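You operate a simulated robot arm through the tools that you are given. There is no shell and no other tool. Be economical: measure what you need, move in short steps, check, and stop when the job is done.

You run a simulated robot arm. Do the job below in one go: nothing can be reset, and whatever is moved stays where it is left.

TASK
Slide the tailstock up to the bottle and dial the job card's stop.
Fine: lock the tilt with the red knob and the tailstock with the blue one; slide the dial gauge forward.
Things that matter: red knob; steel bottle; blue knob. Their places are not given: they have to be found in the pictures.

It is judged by the outcome, as a careful person would: the job done as asked, and still so three seconds after it is handed in. It fails if anything else is knocked over, pushed out of place, dropped, spilled or broken.

THE ROBOT
A 7-joint arm with a two-finger parallel gripper, fixed in place. Base frame: the origin is at the foot of the arm, x ahead of it, y to its left, z up; the work surface is at about z = 800. Units: mm, rad, N and s.
With the tool pointing down near the work surface it reaches from about 300 to 700 mm from the base axis. Its first joint turns from -1.152 to 1.152 rad. Payload 1.57 kg.
Tool frame: the origin (TCP) lies between the finger pads and is the grasp point; the fingertips stand 30 mm ahead of it; z points along the fingers, y is the line along which they close. Largest opening 110 mm; finger width 24, thickness 12; the body of the gripper, 48 by 112 mm, starts 78 mm behind the TCP.
Orientation is that of the tool frame in the base frame, as a unit quaternion [x, y, z, w]. With the fingers straight down and closing along the base's y, the tool's x points along the base's -x, its y along +y and its z along -z.

THE INTERFACE
- The arm moves only by the tool move_arm. Its argument "plan" is a list of rows, each a list of 7 numbers: the shift along the base's x, y, z in units of 25 mm (1.0 is 25 mm), then the turn, a rotation vector about the base's x, y, z in units of 6 degrees (1.0 is 6 degrees), then the finger opening in mm, from 0 to 110. In form: [[x, y, z, wx, wy, wz, grip], ...]. A call has 1 to 20 rows; each row shifts and turns the commanded pose from where the row before left it. A call with a number of a shift or a turn outside -1 to 1 is refused whole. Rows are played at 5 a second. More than 50 mm and 0.15 rad between two rows, or a gripper value outside its range, and nothing of the call is played. Where a pose cannot be reached the arm comes as near as it can. A force on the tool above 70 N (or 10 N above the force at the start of the call, whichever is more), or a blocked arm, ends the call early, and 0.2 s more pass. The fingers move at their own pace (about 108 mm/s each) and stop on an object; they squeeze with about 38 N. The grip force told is the motor's: it shows also when the fingers shut on nothing. Time passes only in rows, and 0.2 s behind the last, so rows that do not move let the fingers close. It gives the time, the measured TCP pose, the force on the tool (base axes), the opening and the grip force at its end, in the units of the frame above (readings bear some noise).
- Cameras (640 x 400 px; columns grow to the right, rows downward): "scene" is fixed at [164.5, -402.9, 1385.9]; the picture's right is [0.72, -0.69, 0.00], its down [-0.51, -0.53, -0.68] and it looks along [0.47, 0.49, -0.73] (base axes); focal length 217 px, centre (320, 200). "wrist" rides on the gripper at [-36, 0, -80] in the tool frame; the picture's right is [0.00, -1.00, 0.00], its down [0.97, 0.00, -0.24] and it looks along [0.24, 0.00, 0.97] (tool axes); focal length 218 px, centre (320, 200).
- capture(camera): a new picture of that camera. It takes no simulated time.
- pixel_to_xyz(camera, pixels): for up to 12 pixels [column, row] of the newest picture of that camera ("zoom" is the newest enlarged one), the place [x, y, z] in the base frame of the surface seen there, good to about 2 mm. It takes no simulated time.
- enlarge(camera, box): a new picture of the part [left, top, right, bottom] of that camera's present view, enlarged. It takes no simulated time.
- hand_in(): hands the job in; it is judged then, once.

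Work in short steps. Measure before you move; look again where a grasp or a placing could have gone wrong, and mend it. You have 80 turns and 54 pictures in all, those below and enlarged ones among them. Open the gripper and draw the arm clear of the work before you hand the job in, unless the task says otherwise; then end with one line.

The tools are called after ">>>" as a command line: name --pt "numbers of a row" for each row, then --argument value for the rest, lists and objects as JSON in quotes. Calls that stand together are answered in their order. move_arm: Moves the arm, as the interface text tells. Its arguments: {"type":"object","properties":{"plan":{"type":"array"}},"required":["plan"]} The other tools are called the same way: capture (camera) takes a picture; pixel_to_xyz (camera, pixels) gives the place of the surface under pixels of a picture; enlarge (camera, box) takes an enlarged picture of a part of a camera's view; hand_in () hands the job in.

At the start:

```text
time: 0.0
tcp_pos: [419.7, 68.7, 1158.8]
orientation: [0.0, 1.0, 0.0, 0.0]
ft_force: [0.5, -0.2, 0.6]
finger_gap: 110.2
grasp_force: 0.1
```

scene: 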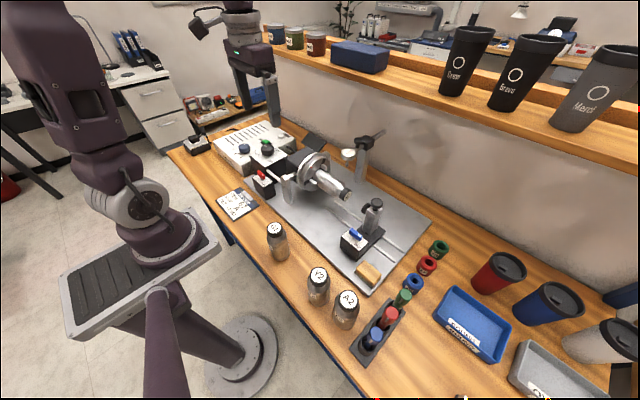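
wrist: 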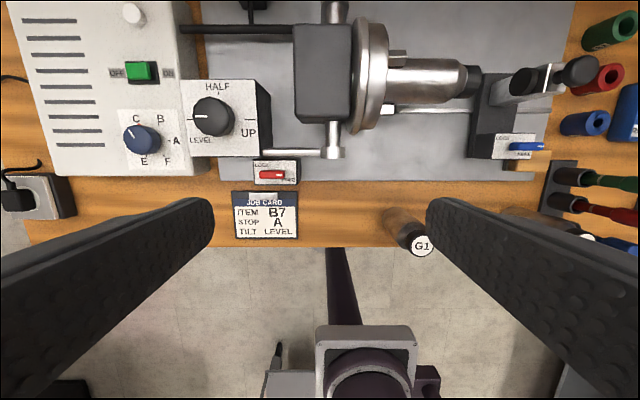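

The wrist picture shows the job card (265,215), reading B7 / A / LEVEL, the letter dial (140,138), red lever (272,174) and blue lever (525,147). I enlarge these for details.

>>> enlarge --camera "wrist" --box '[80, 60, 320, 250]'

>>> enlarge --camera "wrist" --box '[300, 0, 640, 220]'

>>> enlarge --camera "scene" --box '[200, 110, 440, 300]'

```text
2.11 times, centred on (200, 155) of wrist
```

zoom: 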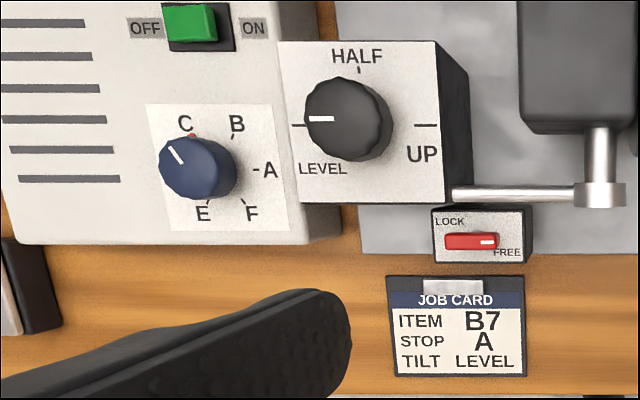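

```text
1.82 times, centred on (470, 110) of wrist
```

zoom: 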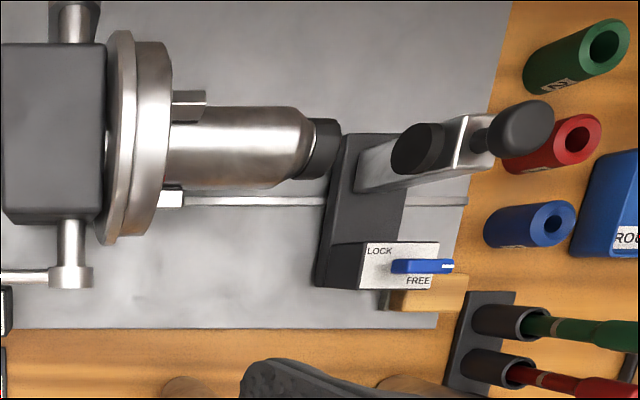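

```text
2.11 times, centred on (320, 205) of scene
```

zoom: 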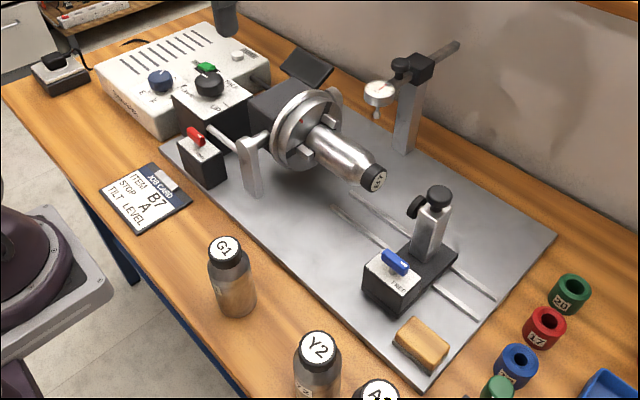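

Bottle B7 sits in the chuck, tilt knob points at LEVEL, dial sits at about C–D, both locks are at FREE. I measure the relevant points from wrist and scene pictures.

>>> pixel_to_xyz --camera "wrist" --pixels '[[140, 137], [212, 116], [272, 174], [525, 147], [527, 80], [578, 70], [470, 80], [400, 75], [440, 78], [372, 70], [176, 141], [487, 110]]'

>>> pixel_to_xyz --camera "zoom" --pixels '[[377, 180], [340, 150], [416, 207], [438, 195], [395, 262], [365, 278], [197, 136], [378, 92], [376, 113], [420, 66], [405, 120], [450, 48]]'

>>> enlarge --camera "scene" --box '[320, 120, 420, 210]'

>>> enlarge --camera "scene" --box '[320, 180, 420, 290]'

```text
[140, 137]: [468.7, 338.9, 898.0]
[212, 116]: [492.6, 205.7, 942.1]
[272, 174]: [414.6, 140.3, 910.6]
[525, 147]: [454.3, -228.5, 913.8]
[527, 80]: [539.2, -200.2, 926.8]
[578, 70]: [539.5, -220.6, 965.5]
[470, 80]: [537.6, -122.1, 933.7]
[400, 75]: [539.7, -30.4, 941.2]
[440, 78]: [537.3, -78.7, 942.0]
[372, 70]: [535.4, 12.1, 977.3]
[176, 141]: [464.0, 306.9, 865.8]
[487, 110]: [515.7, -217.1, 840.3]
```

```text
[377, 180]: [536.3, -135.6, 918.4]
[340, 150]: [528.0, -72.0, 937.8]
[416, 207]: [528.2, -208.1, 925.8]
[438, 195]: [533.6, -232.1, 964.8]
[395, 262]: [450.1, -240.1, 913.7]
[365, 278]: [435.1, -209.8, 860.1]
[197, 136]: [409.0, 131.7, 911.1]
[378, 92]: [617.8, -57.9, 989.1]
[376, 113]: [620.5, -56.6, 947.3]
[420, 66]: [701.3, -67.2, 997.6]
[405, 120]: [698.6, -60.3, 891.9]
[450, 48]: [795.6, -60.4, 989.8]
```

```text
4.44 times, centred on (370, 165) of scene
```

zoom: 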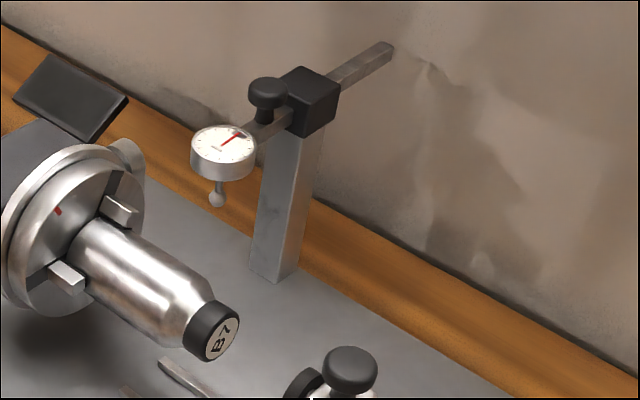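

```text
3.64 times, centred on (370, 235) of scene
```

zoom: 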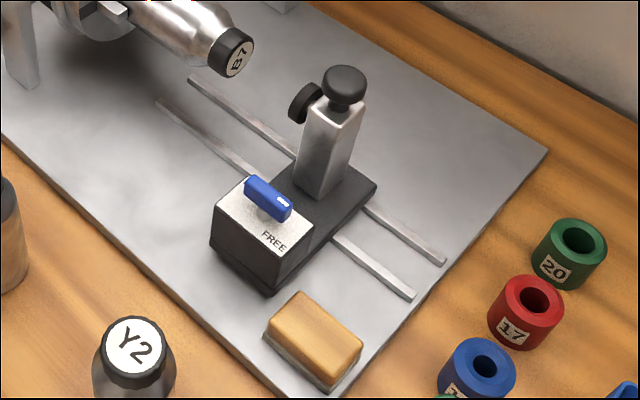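

B7's cap end is at y≈-137, and the tailstock nose at y≈-197, so it slides about +60 mm in y. First I look closely at the red lever near (412,138,911) by moving the hand above it.

>>> move_arm --pt "0 0.45 -0.7 0 0 0 110" --pt "0 0.45 -0.9 0 0 0 110" --pt "0 0.45 -0.9 0 0 0 110" --pt "0 0.45 -0.9 0 0 0 110" --pt "0 0.45 -0.9 0 0 0 110" --pt "0 0.45 -0.5 0 0 0 110" --pt "0 0 0 0 0 0 110"

>>> capture --camera "wrist"

```text
time: 1.6
tcp_pos: [420.3, 137.3, 1038.8]
orientation: [0.0, 1.0, 0.0, 0.0]
ft_force: [0.3, 0.7, -0.1]
finger_gap: 110.0
grasp_force: 0.1
```

```text
46 pictures are left
```

wrist: 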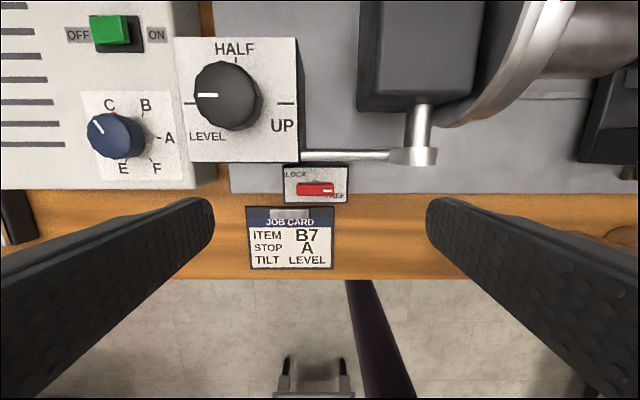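

>>> enlarge --camera "wrist" --box '[270, 150, 360, 210]'

>>> enlarge --camera "wrist" --box '[70, 80, 190, 190]'

>>> pixel_to_xyz --camera "wrist" --pixels '[[299, 189], [333, 189], [316, 189], [316, 199], [290, 172], [345, 173], [290, 198], [348, 200], [287, 165], [345, 165], [116, 133], [165, 138]]'

```text
6.67 times, centred on (315, 180) of wrist
```

zoom: 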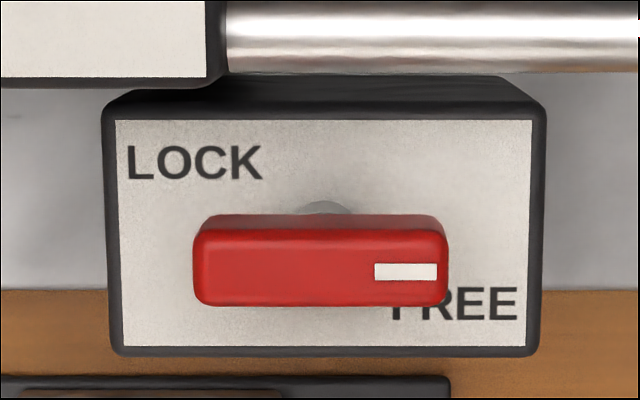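

```text
3.64 times, centred on (130, 135) of wrist
```

zoom: 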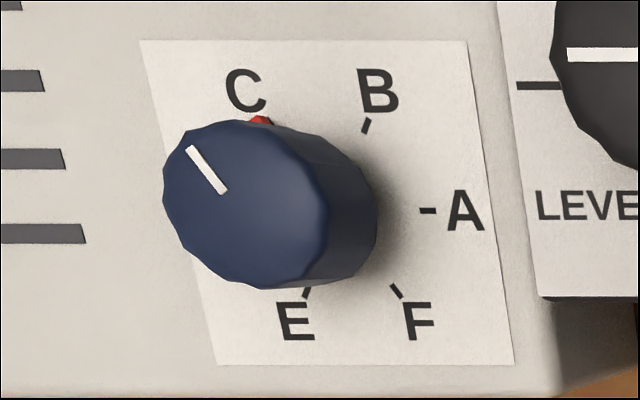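

```text
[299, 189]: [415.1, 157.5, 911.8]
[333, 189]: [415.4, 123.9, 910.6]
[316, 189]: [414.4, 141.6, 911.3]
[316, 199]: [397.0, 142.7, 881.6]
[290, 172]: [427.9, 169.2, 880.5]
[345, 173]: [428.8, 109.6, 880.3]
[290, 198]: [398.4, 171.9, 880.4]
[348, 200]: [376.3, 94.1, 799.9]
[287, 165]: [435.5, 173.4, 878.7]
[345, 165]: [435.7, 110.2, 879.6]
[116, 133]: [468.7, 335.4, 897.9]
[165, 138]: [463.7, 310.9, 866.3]
```

The red bar lies along y, centre (414.5,141), top z≈911, about 37×14 mm, pointing at FREE; LOCK should be 90° ccw. I'll check the nearby shaft at (340,155) and the dial, then turn the tool -90° to grip the bar across its width.

>>> pixel_to_xyz --camera "wrist" --pixels '[[330, 155], [370, 155], [412, 157], [425, 157], [330, 160], [316, 184], [316, 193], [98, 120], [105, 129], [100, 150], [142, 140], [118, 115]]'

>>> move_arm --pt "0 0 0 0 0 -1 110" --pt "0 0 0 0 0 -1 90" --pt "0 0 0 0 0 -1 70" --pt "0 0 0 0 0 -1 50" --pt "0 0 0 0 0 -1 30" --pt "0 0 0 0 0 -1 30" --pt "0 0 0 0 0 -1 30" --pt "0 0 0 0 0 -1 30" --pt "0 0 0 0 0 -1 30" --pt "0 0 0 0 0 -1 30" --pt "0 0 0 0 0 -1 30" --pt "0 0 0 0 0 -1 30" --pt "0 0 0 0 0 -1 30" --pt "0 0 0 0 0 -1 30" --pt "0 0 0 0 0 -1 30" --pt "0 0 0 0 0 0 30"

```text
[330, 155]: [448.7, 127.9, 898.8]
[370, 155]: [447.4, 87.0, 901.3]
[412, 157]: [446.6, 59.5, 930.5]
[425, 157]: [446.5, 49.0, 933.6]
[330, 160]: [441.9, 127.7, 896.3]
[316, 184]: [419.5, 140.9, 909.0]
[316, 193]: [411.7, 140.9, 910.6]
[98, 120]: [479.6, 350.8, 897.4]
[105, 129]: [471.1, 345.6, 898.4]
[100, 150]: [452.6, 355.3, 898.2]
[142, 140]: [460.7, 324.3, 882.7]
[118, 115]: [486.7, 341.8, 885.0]
```

```text
time: 5.0
tcp_pos: [421.3, 136.5, 1037.6]
orientation: [0.708, 0.706, 0.001, -0.001]
ft_force: [-0.4, 0.0, 0.0]
finger_gap: 30.1
grasp_force: 0.0
```

Tool turned; TCP (421.3,136.5). I move over the bar centre (414,141) and go down to TCP z≈920 with 22 mm opening (fingers then clear the shaft at x≥442), stopping short first to check.

>>> move_arm --pt "-0.28 0.18 0 0 0 0 22" --pt "0 0 -0.9 0 0 0 22" --pt "0 0 -0.9 0 0 0 22" --pt "0 0 -0.9 0 0 0 22" --pt "0 0 -0.5 0 0 0 22" --pt "0 0 -0.2 0 0 0 22" --pt "0 0 0 0 0 0 22"

>>> enlarge --camera "wrist" --box '[220, 120, 420, 400]'

>>> enlarge --camera "scene" --box '[210, 130, 310, 220]'

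```text
time: 6.6
tcp_pos: [412.7, 140.6, 953.3]
orientation: [0.706, 0.708, 0.001, 0.0]
ft_force: [0.1, -0.1, 0.7]
finger_gap: 21.7
grasp_force: 0.1
```

```text
1.43 times, centred on (320, 260) of wrist
```

zoom: 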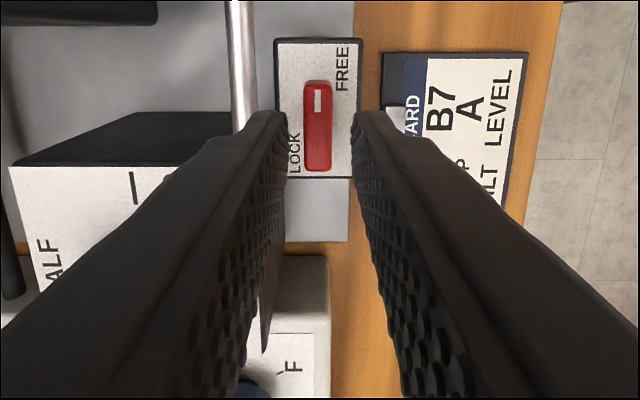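

```text
4.44 times, centred on (260, 175) of scene
```

zoom: 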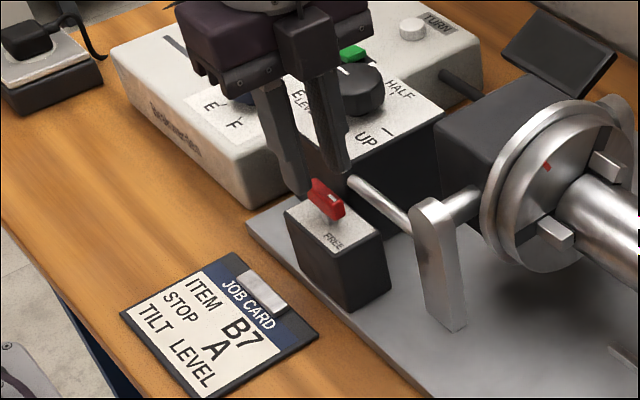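

Bar (zoom column 318) is centred between the fingertips (287–353). Go down 34 mm and close.

>>> move_arm --pt "0.02 0.0 -0.7 0 0 0 22" --pt "0 0 -0.65 0 0 0 22" --pt "0 0 0 0 0 0 22" --pt "0 0 0 0 0 0 8" --pt "0 0 0 0 0 0 8"

```text
time: 7.8
tcp_pos: [414.9, 141.9, 918.6]
orientation: [0.707, 0.707, 0.0, -0.001]
ft_force: [6.8, 0.6, -8.4]
finger_gap: 12.0
grasp_force: 29.0
```

Gripped at 12 mm. Turn +z by about 48° first and check.

>>> move_arm --pt "0 0 0 0 0 1 8" --pt "0 0 0 0 0 1 8" --pt "0 0 0 0 0 1 8" --pt "0 0 0 0 0 1 8" --pt "0 0 0 0 0 1 8" --pt "0 0 0 0 0 1 8" --pt "0 0 0 0 0 1 8" --pt "0 0 0 0 0 1 8"

>>> capture --camera "wrist"

```text
time: 9.6
tcp_pos: [413.0, 140.9, 919.6]
orientation: [0.357, 0.934, 0.0, 0.001]
ft_force: [4.7, 5.6, 1.4]
finger_gap: 14.3
grasp_force: 3.7
```

```text
41 pictures are left
```

wrist: 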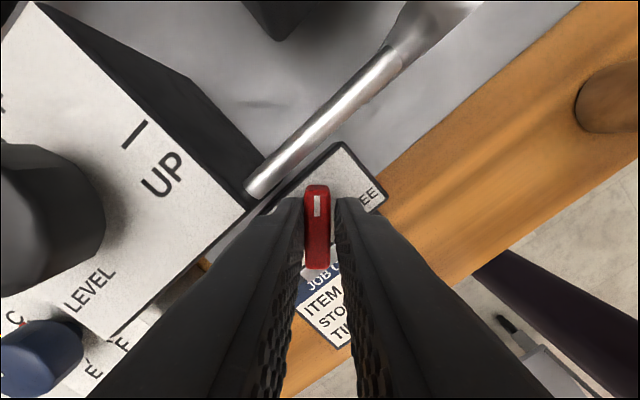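

The red lever follows the fingers. Continue the remaining 42° .

>>> move_arm --pt "0 0 0 0 0 1 5" --pt "0 0 0 0 0 1 5" --pt "0 0 0 0 0 1 5" --pt "0 0 0 0 0 1 5" --pt "0 0 0 0 0 1 5" --pt "0 0 0 0 0 1 5" --pt "0 0 0 0 0 1 5" --pt "0 0 0 0 0 0 5"

>>> capture --camera "wrist"

```text
time: 11.4
tcp_pos: [414.0, 140.3, 919.3]
orientation: [-0.001, 1.0, 0.0, 0.0]
ft_force: [2.4, 10.6, -1.3]
finger_gap: 14.5
grasp_force: 5.3
```

```text
40 pictures are left
```

wrist: 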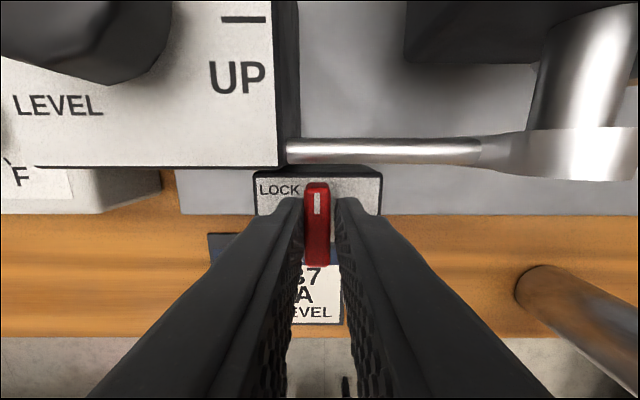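

Lever points at LOCK, but the widened gap (14.5) suggests it lags a few degrees. I turn a further 8° and then back slightly, then open and look.

>>> move_arm --pt "0 0 0 0 0 0.7 5" --pt "0 0 0 0 0 0.7 5" --pt "0 0 0 0 0 0 5" --pt "0 0 0 0 0 0 24" --pt "0 0 0 0 0 0 24" --pt "0 0 1 0 0 0 24" --pt "0 0 1 0 0 0 24" --pt "0 0 1 0 0 -0.7 24" --pt "0 0 0.3 0 0 -0.7 24" --pt "0 0 0 0 0 0 40"

>>> capture --camera "wrist"

```text
time: 13.6
tcp_pos: [412.9, 138.7, 1004.6]
orientation: [0.0, 1.0, 0.0, 0.0]
ft_force: [0.9, 0.1, 0.3]
finger_gap: 40.0
grasp_force: 0.0
```

```text
39 pictures are left
```

wrist: 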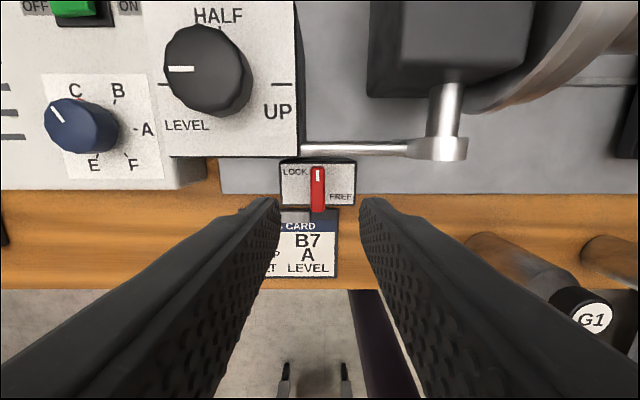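

The red lever now stands at LOCK. Next I move above the letter dial near (468,338) to see it squarely.

>>> move_arm --pt "0.2 0.99 0.2 0 0 0 60" --pt "0.2 0.99 0.2 0 0 0 80" --pt "0.2 0.99 0 0 0 0 80" --pt "0.2 0.99 0 0 0 0 80" --pt "0.2 0.99 0 0 0 0 80" --pt "0.2 0.99 0 0 0 0 80" --pt "0.2 0.99 0 0 0 0 80" --pt "0.2 0.99 0 0 0 0 80" --pt "0 0 0 0 0 0 80"

>>> enlarge --camera "wrist" --box '[240, 100, 400, 220]'

>>> pixel_to_xyz --camera "zoom" --pixels '[[320, 180], [320, 240], [320, 300], [260, 240], [380, 240], [200, 240], [480, 240], [500, 350], [200, 350], [320, 40], [480, 60], [180, 60]]'

```text
time: 15.6
tcp_pos: [452.0, 339.3, 1014.0]
orientation: [-0.002, 1.0, 0.0, 0.0]
ft_force: [0.0, -0.2, -0.1]
finger_gap: 80.2
grasp_force: 0.1
```

```text
3.33 times, centred on (320, 160) of wrist
```

zoom: 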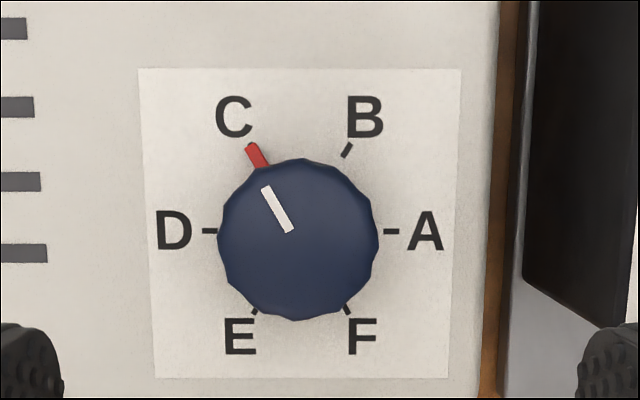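

```text
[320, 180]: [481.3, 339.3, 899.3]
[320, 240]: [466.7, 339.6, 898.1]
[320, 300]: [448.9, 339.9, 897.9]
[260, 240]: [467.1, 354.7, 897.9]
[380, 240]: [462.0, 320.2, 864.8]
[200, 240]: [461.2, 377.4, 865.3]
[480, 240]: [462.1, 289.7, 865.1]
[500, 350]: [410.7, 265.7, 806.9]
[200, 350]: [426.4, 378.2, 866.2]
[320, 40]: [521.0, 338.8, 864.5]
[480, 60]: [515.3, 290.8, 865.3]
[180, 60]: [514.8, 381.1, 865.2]
```

Dial centre ≈ (465,345), Ø≈40, top z 898, panel z 865; pointer and red tick both at C. It needs 120° clockwise to A. I centre over it and pre-turn the tool +60°.

>>> move_arm --pt "0.52 0.24 0 0 0 1 64" --pt "0 0 0 0 0 1 64" --pt "0 0 0 0 0 1 64" --pt "0 0 0 0 0 1 64" --pt "0 0 0 0 0 1 64" --pt "0 0 0 0 0 1 64" --pt "0 0 0 0 0 1 64" --pt "0 0 0 0 0 1 64" --pt "0 0 0 0 0 1 64" --pt "0 0 0 0 0 1 64" --pt "0 0 0 0 0 0 64"

>>> capture --camera "wrist"

```text
time: 18.0
tcp_pos: [466.0, 343.7, 1012.8]
orientation: [-0.501, 0.866, 0.0, -0.001]
ft_force: [-0.3, -0.5, 0.4]
finger_gap: 64.0
grasp_force: 0.1
```

```text
37 pictures are left
```

wrist: 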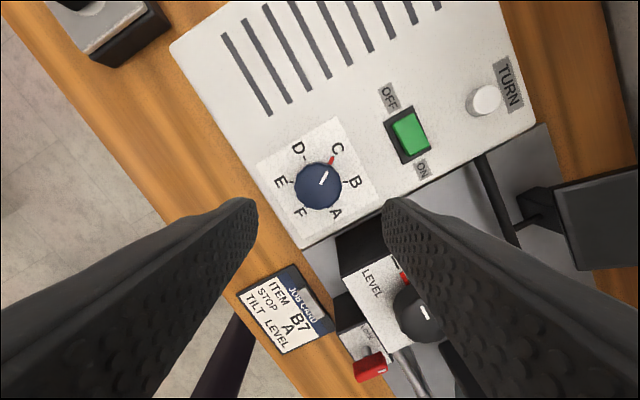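

Dial is centred (column 318). I lower to TCP z≈904 and close on it.

>>> move_arm --pt "0 0.03 -0.9 0 0 0 60" --pt "0 0 -0.9 0 0 0 60" --pt "0 0 -0.9 0 0 0 60" --pt "0 0 -0.9 0 0 0 60" --pt "0 0 -0.7 0 0 0 60" --pt "0 0 0 0 0 0 60" --pt "0 0 0 0 0 0 34" --pt "0 0 0 0 0 0 34"

```text
time: 19.8
tcp_pos: [466.0, 347.4, 904.2]
orientation: [-0.501, 0.866, 0.002, -0.001]
ft_force: [-8.3, 4.2, -3.8]
finger_gap: 43.3
grasp_force: 45.3
```

Gripped at 43 mm. Turn 60° clockwise and check.

>>> move_arm --pt "0 0 0 0 0 -1 34" --pt "0 0 0 0 0 -1 34" --pt "0 0 0 0 0 -1 34" --pt "0 0 0 0 0 -1 34" --pt "0 0 0 0 0 -1 34" --pt "0 0 0 0 0 -1 34" --pt "0 0 0 0 0 -1 34" --pt "0 0 0 0 0 -1 34" --pt "0 0 0 0 0 -1 34" --pt "0 0 0 0 0 -1 34"

>>> enlarge --camera "wrist" --box '[240, 120, 400, 280]'

```text
time: 22.0
tcp_pos: [466.4, 344.4, 904.9]
orientation: [0.001, 1.0, -0.001, 0.001]
ft_force: [3.4, 1.0, -15.7]
finger_gap: 43.0
grasp_force: 44.6
```

```text
2.50 times, centred on (320, 200) of wrist
```

zoom: 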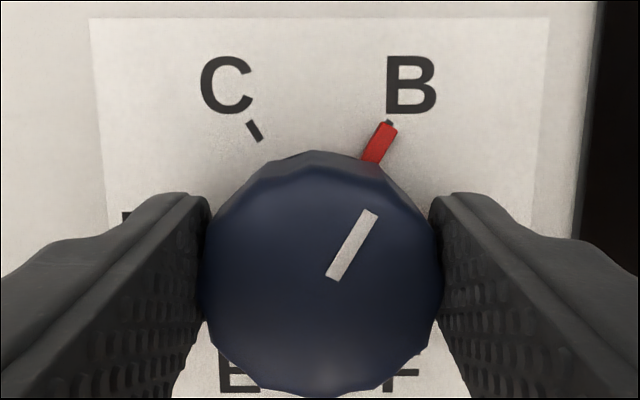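

The red pointer moves with the dial and now points at B. Continue 60° more to A.

>>> move_arm --pt "0 0 0 0 0 -1 34" --pt "0 0 0 0 0 -1 34" --pt "0 0 0 0 0 -1 34" --pt "0 0 0 0 0 -1 34" --pt "0 0 0 0 0 -1 34" --pt "0 0 0 0 0 -1 34" --pt "0 0 0 0 0 -1 34" --pt "0 0 0 0 0 -1 34" --pt "0 0 0 0 0 -1 34" --pt "0 0 0 0 0 -1 34" --pt "0 0 0 0 0 0 34"

>>> enlarge --camera "wrist" --box '[240, 120, 400, 280]'

```text
time: 24.4
tcp_pos: [465.8, 343.4, 904.1]
orientation: [0.501, 0.866, -0.003, -0.001]
ft_force: [-6.3, -36.8, 4.7]
finger_gap: 43.2
grasp_force: 45.3
```

```text
2.50 times, centred on (320, 200) of wrist
```

zoom: 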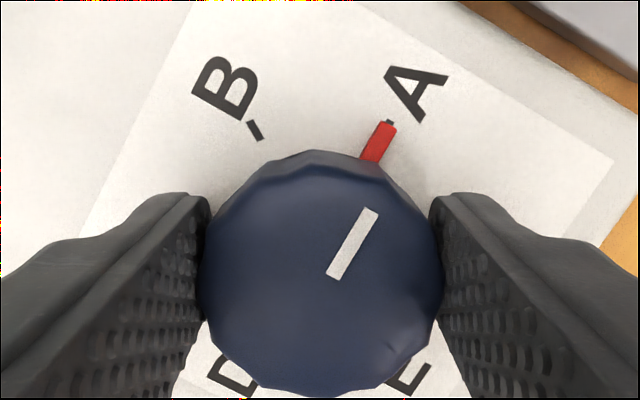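

The pointer is at A. I release, rise, and travel at safe height towards the tailstock while turning the tool to -90°.

>>> move_arm --pt "0 0 0 0 0 0 64" --pt "0 0 0 0 0 0 64" --pt "0 0 1 0 0 0 64" --pt "0 0 1 0 0 0 64" --pt "0 0 1 0 0 0 64" --pt "0 0 1 0 0 0 64" --pt "0 0 1 0 0 0 64" --pt "0 0 1 0 0 0 64" --pt "0 0 1 0 0 0 64" --pt "0 0 0 0 0 0 64"

>>> move_arm --pt "0 -1 0 0 0 0 64" --pt "0 -1 0 0 0 0 64" --pt "0 -1 0 0 0 0 64" --pt "0 -1 0 0 0 0 64" --pt "0 -1 0 0 0 0 64" --pt "0 -1 0 0 0 0 64" --pt "0 -1 0 0 0 0 64" --pt "0 -1 0 0 0 0 64" --pt "0 -1 0 0 0 0 64" --pt "0 -1 0 0 0 0 64" --pt "0 -1 0 0 0 0 64" --pt "0 -1 0 0 0 0 64" --pt "0 -1 0 0 0 0 64" --pt "0 -1 0 0 0 0 64" --pt "0 -1 0 0 0 0 64" --pt "0 -1 0 0 0 0 64" --pt "0 -1 0 0 0 0 64" --pt "0 -1 0 0 0 0 64" --pt "0 -1 0 0 0 0 64" --pt "0 -1 0 0 0 0 64"

>>> move_arm --pt "0.3 -0.6 0 0 0 -1 64" --pt "0.3 -0.6 0 0 0 -1 64" --pt "0.3 -0.6 0 0 0 -1 64" --pt "0.3 -0.6 0 0 0 -1 64" --pt "0.3 -0.6 0 0 0 -1 64" --pt "0 0 0 0 0 0 64"

>>> capture --camera "wrist"

>>> capture --camera "scene"

```text
time: 26.6
tcp_pos: [466.6, 345.5, 1081.0]
orientation: [0.5, 0.866, 0.0, 0.0]
ft_force: [0.2, -0.4, 0.0]
finger_gap: 64.1
grasp_force: 0.0
```

```text
time: 30.8
tcp_pos: [466.5, -153.1, 1079.7]
orientation: [0.499, 0.867, 0.0, 0.0]
ft_force: [0.3, 0.0, -0.1]
finger_gap: 64.0
grasp_force: 0.0
```

```text
time: 32.2
tcp_pos: [504.8, -229.3, 1079.9]
orientation: [0.707, 0.707, 0.0, 0.0]
ft_force: [-0.4, 0.5, 0.3]
finger_gap: 63.9
grasp_force: 0.0
```

```text
34 pictures are left
```

wrist: 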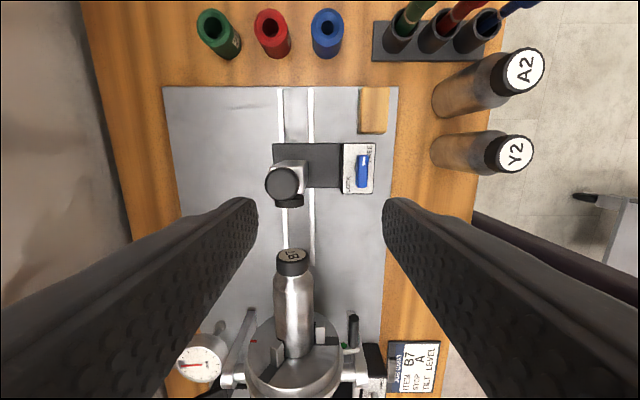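

```text
33 pictures are left
```

scene: 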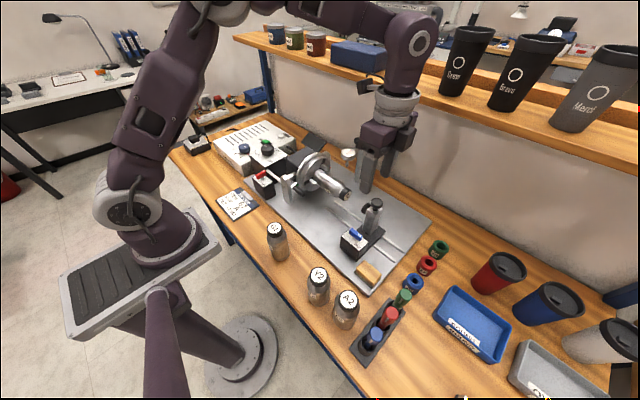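

Good top view of the tailstock. I enlarge and measure its post, knobs, box and the bottle cap.

>>> enlarge --camera "wrist" --box '[240, 130, 400, 290]'

>>> pixel_to_xyz --camera "zoom" --pixels '[[165, 130], [125, 200], [170, 210], [200, 285], [190, 130], [265, 130], [465, 165], [510, 130], [440, 220], [200, 75], [210, 500], [300, 300]]'

>>> pixel_to_xyz --camera "wrist" --pixels '[[288, 268], [292, 257], [294, 247], [362, 158], [363, 170], [362, 186], [300, 152], [288, 204], [273, 180], [281, 182], [295, 183], [374, 144]]'

```text
2.50 times, centred on (320, 210) of wrist
```

zoom: 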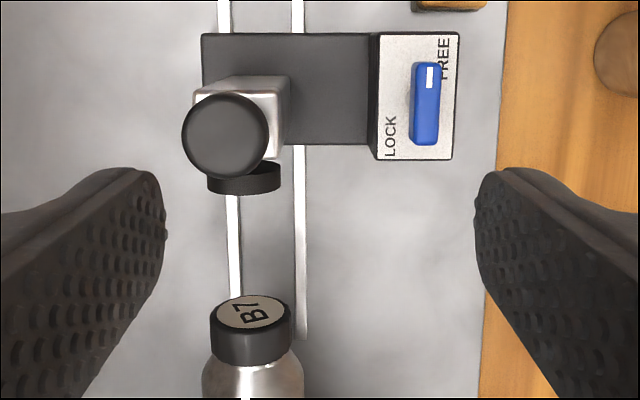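

```text
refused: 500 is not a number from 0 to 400
```

```text
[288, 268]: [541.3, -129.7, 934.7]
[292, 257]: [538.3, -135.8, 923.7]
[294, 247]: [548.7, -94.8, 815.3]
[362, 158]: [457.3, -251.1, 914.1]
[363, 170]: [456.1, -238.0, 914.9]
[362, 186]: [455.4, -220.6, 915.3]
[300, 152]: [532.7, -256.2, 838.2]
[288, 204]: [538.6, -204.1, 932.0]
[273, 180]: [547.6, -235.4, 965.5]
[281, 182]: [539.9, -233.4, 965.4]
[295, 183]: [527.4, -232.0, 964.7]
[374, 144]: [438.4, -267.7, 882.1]
```

>>> pixel_to_xyz --camera "zoom" --pixels '[[186, 135], [266, 135], [226, 96], [226, 176], [260, 87], [285, 100], [245, 180], [245, 190], [280, 145], [250, 312], [250, 340], [330, 85]]'

>>> enlarge --camera "scene" --box '[335, 180, 405, 260]'

```text
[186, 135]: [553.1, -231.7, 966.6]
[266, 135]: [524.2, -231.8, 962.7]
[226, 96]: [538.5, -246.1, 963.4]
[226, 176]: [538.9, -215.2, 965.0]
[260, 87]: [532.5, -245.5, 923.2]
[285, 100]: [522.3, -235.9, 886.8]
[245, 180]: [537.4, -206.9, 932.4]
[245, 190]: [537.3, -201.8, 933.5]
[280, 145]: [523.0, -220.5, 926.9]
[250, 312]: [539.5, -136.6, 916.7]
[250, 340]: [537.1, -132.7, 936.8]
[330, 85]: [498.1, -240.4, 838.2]
```

```text
5.00 times, centred on (370, 220) of scene
```

zoom: 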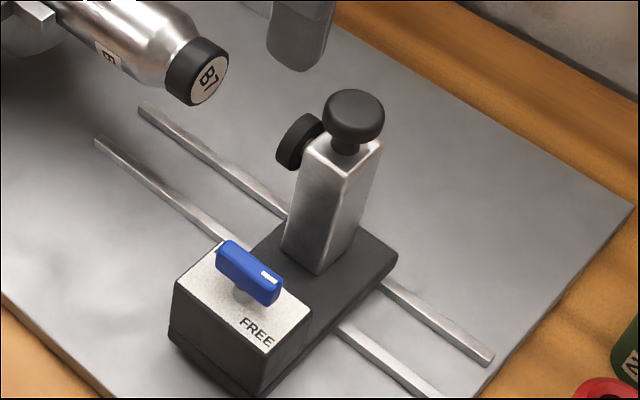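

Post spans x 522–553, y≈-248…-218, gap pad to cap about 61 mm. I'll grip the post across x at z≈915 (fingers clear the 30 mm top knob).

>>> move_arm --pt "0.66 -0.08 0 0 0 0 64" --pt "0.66 -0.08 0 0 0 0 64" --pt "0 0 -1 0 0 0 64" --pt "0 0 -1 0 0 0 64" --pt "0 0 -1 0 0 0 64" --pt "0 0 0 0 0 0 64"

>>> capture --camera "wrist"

```text
time: 33.6
tcp_pos: [538.2, -233.3, 1005.1]
orientation: [0.706, 0.708, 0.0, 0.0]
ft_force: [0.3, 0.6, 0.4]
finger_gap: 64.0
grasp_force: 0.1
```

```text
30 pictures are left
```

wrist: 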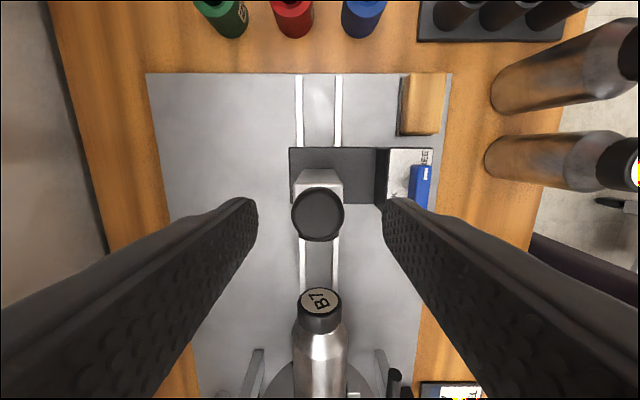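

Knob is centred at column 318 between the fingers. Lower to z≈915 and grip.

>>> move_arm --pt "0 0 -0.9 0 0 0 64" --pt "0 0 -0.9 0 0 0 64" --pt "0 0 -0.9 0 0 0 64" --pt "0 0 -0.9 0 0 0 64" --pt "0 0 0 0 0 0 64" --pt "0 0 0 0 0 0 24" --pt "0 0 0 0 0 0 24" --pt "0 0 0 0 0 0 24"

```text
time: 35.4
tcp_pos: [539.5, -233.7, 917.6]
orientation: [0.707, 0.708, 0.001, 0.001]
ft_force: [24.2, -1.6, -10.6]
finger_gap: 35.7
grasp_force: 42.4
```

Gripped at 35.7 mm with 24 N sideways; I ease x slightly, and slide +y about 45 mm.

>>> move_arm --pt "0.07 0 0 0 0 0 24" --pt "0 0.3 0 0 0 0 24" --pt "0 0.3 0 0 0 0 24" --pt "0 0.3 0 0 0 0 24" --pt "0 0.3 0 0 0 0 24" --pt "0 0.3 0 0 0 0 24" --pt "0 0.3 0 0 0 0 24" --pt "0 0 0 0 0 0 24"

>>> capture --camera "wrist"

>>> enlarge --camera "scene" --box '[300, 150, 400, 270]'

```text
time: 37.2
tcp_pos: [539.4, -186.9, 916.0]
orientation: [0.706, 0.708, 0.001, 0.002]
ft_force: [17.1, -6.2, 36.0]
finger_gap: 35.8
grasp_force: 42.8
```

```text
29 pictures are left
```

wrist: 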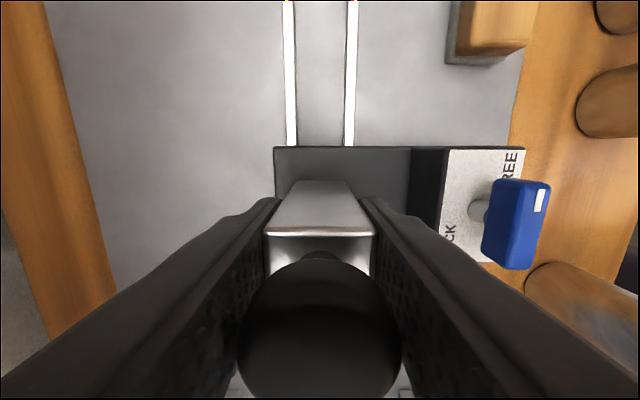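

```text
3.33 times, centred on (350, 210) of scene
```

zoom: 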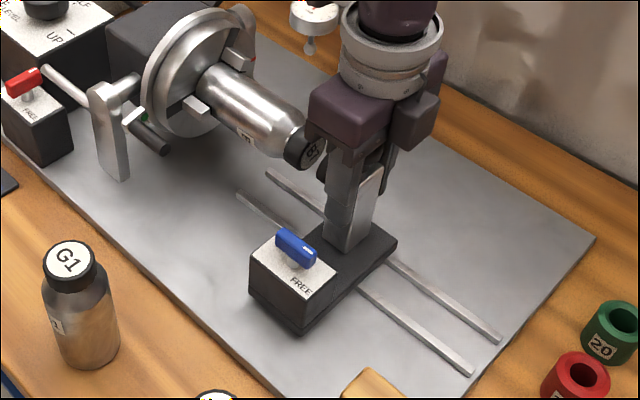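

The tailstock follows. About 14 mm remain; I advance 9 mm gently and check force.

>>> move_arm --pt "0.0 0.12 0.04 0 0 0 24" --pt "0 0.12 0 0 0 0 24" --pt "0 0.12 0 0 0 0 24" --pt "0 0 0 0 0 0 24"

>>> enlarge --camera "scene" --box '[360, 170, 430, 230]'

```text
time: 38.2
tcp_pos: [539.2, -178.5, 915.5]
orientation: [0.707, 0.707, 0.001, 0.001]
ft_force: [20.1, -5.6, 11.1]
finger_gap: 35.7
grasp_force: 43.3
```

```text
6.67 times, centred on (395, 200) of scene
```

zoom: 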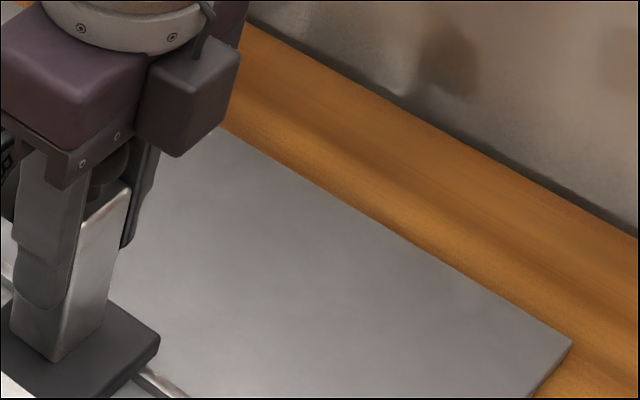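

Still only friction (-6 N). Advance in small ~1 mm steps watching the force.

>>> move_arm --pt "0.0 0.06 0 0 0 0 24" --pt "0 0.05 0 0 0 0 24" --pt "0 0 0 0 0 0 24"

>>> enlarge --camera "scene" --box '[320, 160, 400, 240]'

```text
time: 39.0
tcp_pos: [539.7, -175.7, 915.1]
orientation: [0.707, 0.707, 0.001, 0.001]
ft_force: [20.2, -3.1, 4.0]
finger_gap: 35.5
grasp_force: 42.4
```

```text
5.00 times, centred on (360, 200) of scene
```

zoom: 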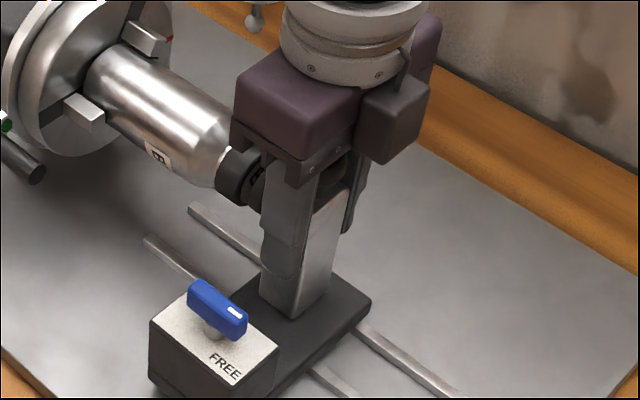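

Nearly touching. Continue 2.5 mm.

>>> move_arm --pt "0.0 0.05 0 0 0 0 24" --pt "0 0.05 0 0 0 0 24" --pt "0 0 0 0 0 0 24"

```text
time: 39.8
tcp_pos: [540.9, -173.5, 915.6]
orientation: [0.708, 0.707, -0.001, 0.0]
ft_force: [14.7, -3.2, 9.2]
finger_gap: 35.9
grasp_force: 42.8
```

>>> move_arm --pt "0.0 0.04 0 0 0 0 24" --pt "0 0.04 0 0 0 0 24" --pt "0 0 0 0 0 0 24"

>>> enlarge --camera "scene" --box '[335, 170, 375, 210]'

```text
time: 40.6
tcp_pos: [540.2, -172.3, 915.4]
orientation: [0.707, 0.707, -0.001, 0.0]
ft_force: [17.3, -3.6, -4.1]
finger_gap: 35.7
grasp_force: 42.9
```

```text
10.00 times, centred on (355, 190) of scene
```

zoom: 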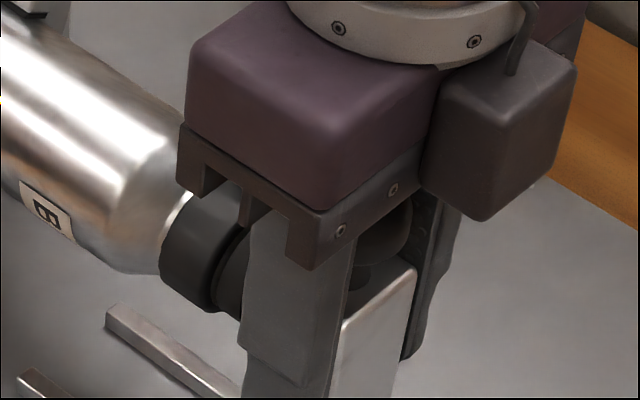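

The pad is almost on the cap. Step 1 mm more with force watching.

>>> move_arm --pt "0.0 0.04 0 0 0 0 24" --pt "0 0 0 0 0 0 24"

>>> move_arm --pt "0.0 0.04 0 0 0 0 24" --pt "0 0 0 0 0 0 24"

```text
time: 41.2
tcp_pos: [539.2, -169.3, 916.0]
orientation: [0.707, 0.707, 0.0, -0.001]
ft_force: [20.1, -2.7, -10.2]
finger_gap: 35.9
grasp_force: 42.7
```

```text
time: 41.8
tcp_pos: [541.0, -170.6, 915.3]
orientation: [0.707, 0.708, 0.001, 0.0]
ft_force: [22.7, -3.9, -11.9]
finger_gap: 35.9
grasp_force: 42.8
```

>>> move_arm --pt "0.0 0.04 0 0 0 0 24" --pt "0 0 0 0 0 0 24"

>>> enlarge --camera "scene" --box '[335, 170, 375, 210]'

```text
time: 42.4
tcp_pos: [539.9, -169.9, 915.5]
orientation: [0.707, 0.707, -0.001, 0.0]
ft_force: [20.9, -8.0, -13.3]
finger_gap: 35.8
grasp_force: 43.0
```

```text
10.00 times, centred on (355, 190) of scene
```

zoom: 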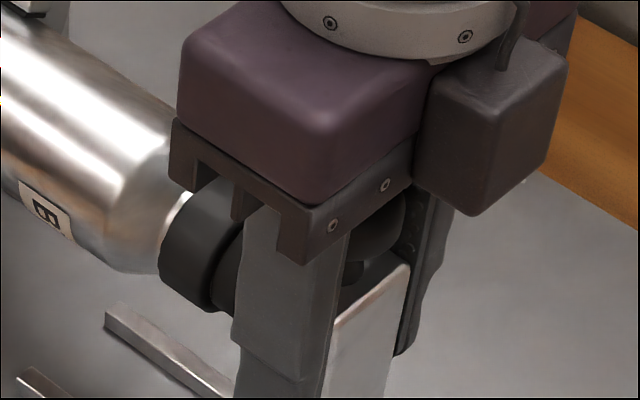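

Force rose to -8 N: contact begins. One more 1 mm to confirm.

>>> move_arm --pt "0.0 0.04 0 0 0 0 24" --pt "0 0 0 0 0 0 24"

```text
time: 43.0
tcp_pos: [540.6, -168.9, 915.8]
orientation: [0.707, 0.707, 0.0, 0.0]
ft_force: [23.8, -14.0, -18.7]
finger_gap: 36.0
grasp_force: 42.6
```

Contact confirmed (-14 N growing ~6 N/mm). I open, rise straight up and look.

>>> move_arm --pt "0 0 0 0 0 0 64" --pt "0 0 0 0 0 0 64" --pt "0 0 0.9 0 0 0 64" --pt "0 0 0.9 0 0 0 64" --pt "0 0 0.9 0 0 0 64" --pt "0 0 0.9 0 0 0 64" --pt "0 0 0.9 0 0 0 64" --pt "0 0 0.9 0 0 0 64" --pt "-0.6 -0.5 0 0 0 0 64" --pt "-0.6 -0.5 0 0 0 0 64" --pt "-0.6 -0.5 0 0 0 0 64" --pt "-0.6 -0.5 0 0 0 0 64" --pt "0 0 0 0 0 0 64"

>>> capture --camera "wrist"

>>> enlarge --camera "scene" --box '[290, 140, 390, 260]'

```text
time: 45.8
tcp_pos: [479.0, -219.1, 1050.3]
orientation: [0.707, 0.707, 0.0, 0.0]
ft_force: [-0.4, 0.9, -0.4]
finger_gap: 63.9
grasp_force: 0.0
```

```text
23 pictures are left
```

wrist: 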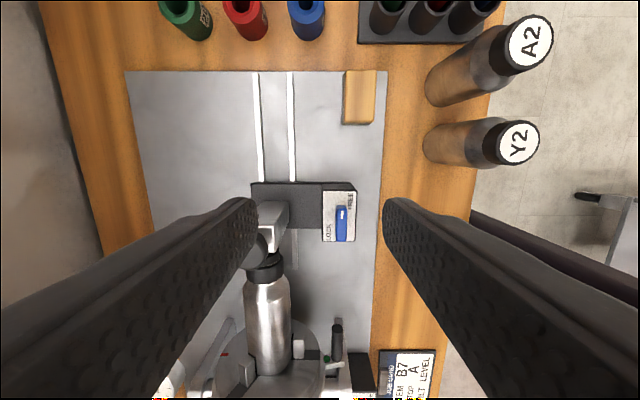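

```text
3.33 times, centred on (340, 200) of scene
```

zoom: 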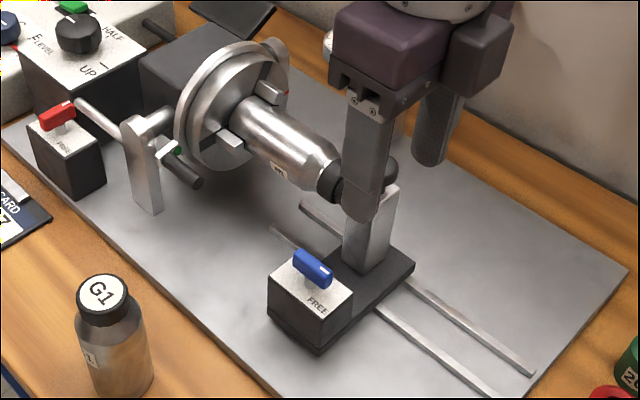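

The tailstock pad is against the cap; the chuck indexed when the dial was set. Now I measure the blue lever at wrist (341,223).

>>> enlarge --camera "wrist" --box '[240, 170, 400, 290]'

>>> pixel_to_xyz --camera "zoom" --pixels '[[405, 155], [405, 210], [405, 265], [385, 215], [425, 215], [345, 200], [440, 120], [100, 360], [110, 330], [95, 375]]'

```text
3.33 times, centred on (320, 230) of wrist
```

zoom: 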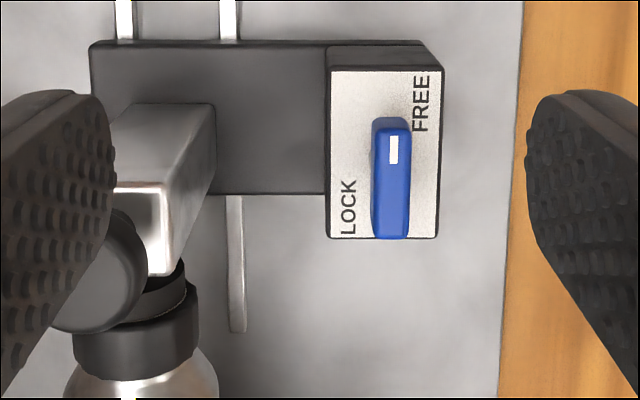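

```text
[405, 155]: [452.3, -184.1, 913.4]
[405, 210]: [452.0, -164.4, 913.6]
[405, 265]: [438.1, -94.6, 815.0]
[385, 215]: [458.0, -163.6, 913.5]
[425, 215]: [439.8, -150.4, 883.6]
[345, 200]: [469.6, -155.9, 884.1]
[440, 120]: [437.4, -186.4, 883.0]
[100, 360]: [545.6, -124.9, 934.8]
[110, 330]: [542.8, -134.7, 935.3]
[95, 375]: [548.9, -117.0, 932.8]
```

Blue lever centre ≈ (456,-174), top z 913.5. I position above it with 22 mm opening and go down to z≈922.

>>> move_arm --pt "-0.46 0.91 0 0 0 0 40" --pt "-0.46 0.91 0 0 0 0 22" --pt "0 0 -0.9 0 0 0 22" --pt "0 0 -0.9 0 0 0 22" --pt "0 0 -0.9 0 0 0 22" --pt "0 0 -0.9 0 0 0 22" --pt "0 0 0 0 0 0 22"

>>> enlarge --camera "wrist" --box '[220, 120, 420, 400]'

```text
time: 47.4
tcp_pos: [457.3, -172.5, 960.2]
orientation: [0.707, 0.707, 0.0, 0.0]
ft_force: [-0.5, 0.2, 0.1]
finger_gap: 21.9
grasp_force: 0.0
```

```text
1.43 times, centred on (320, 260) of wrist
```

zoom: 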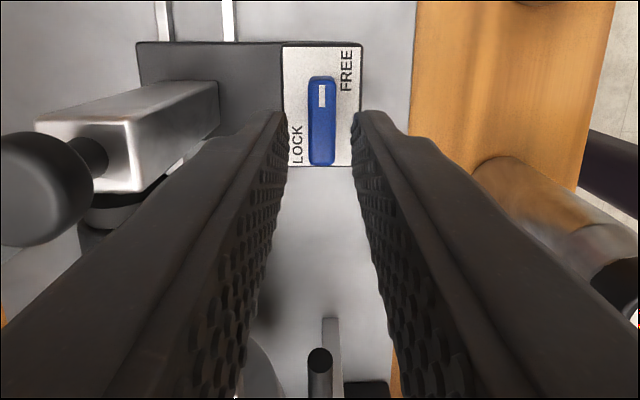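

Lever is centred (col 322). Go down 38 mm and close.

>>> move_arm --pt "0 0 -0.8 0 0 0 22" --pt "0 0 -0.72 0 0 0 22" --pt "0 0 0 0 0 0 22" --pt "0 0 0 0 0 0 8" --pt "0 0 0 0 0 0 8"

>>> move_arm --pt "0 0 0 0 0 1 6" --pt "0 0 0 0 0 1 6" --pt "0 0 0 0 0 1 6" --pt "0 0 0 0 0 1 6" --pt "0 0 0 0 0 1 6" --pt "0 0 0 0 0 1 6" --pt "0 0 0 0 0 1 6" --pt "0 0 0 0 0 1 6" --pt "0 0 0 0 0 0 6"

>>> capture --camera "wrist"

```text
time: 48.6
tcp_pos: [454.8, -173.8, 921.4]
orientation: [0.707, 0.707, 0.0, -0.001]
ft_force: [-10.1, -1.2, -2.0]
finger_gap: 12.2
grasp_force: 29.1
```

```text
time: 50.6
tcp_pos: [456.2, -172.2, 922.7]
orientation: [0.357, 0.934, -0.001, -0.001]
ft_force: [0.3, -9.4, -15.9]
finger_gap: 11.7
grasp_force: 29.5
```

```text
19 pictures are left
```

wrist: 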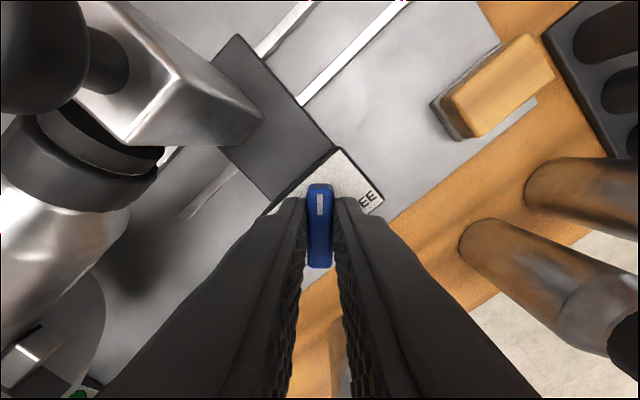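

The blue lever follows. Before finishing the lock I check the pad/cap contact at left (100,150).

>>> enlarge --camera "wrist" --box '[0, 80, 180, 240]'

>>> pixel_to_xyz --camera "zoom" --pixels '[[150, 120], [170, 130], [200, 160], [220, 175], [160, 150], [180, 170], [150, 175], [130, 210]]'

```text
2.50 times, centred on (90, 160) of wrist
```

zoom: 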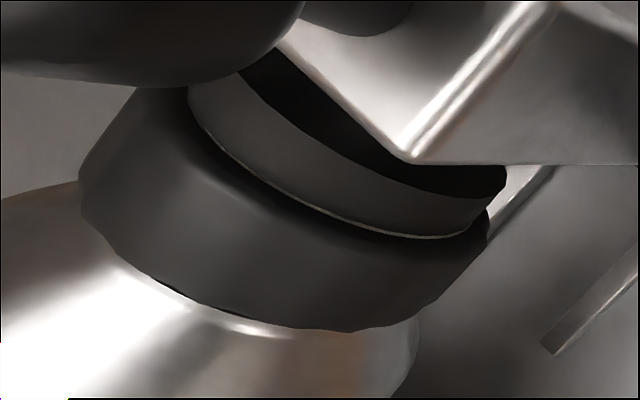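

```text
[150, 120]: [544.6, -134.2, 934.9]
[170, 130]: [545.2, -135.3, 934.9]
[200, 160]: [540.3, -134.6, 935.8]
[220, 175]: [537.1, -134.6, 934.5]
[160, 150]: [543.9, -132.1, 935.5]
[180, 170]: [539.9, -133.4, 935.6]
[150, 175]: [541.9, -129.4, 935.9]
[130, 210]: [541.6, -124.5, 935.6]
```

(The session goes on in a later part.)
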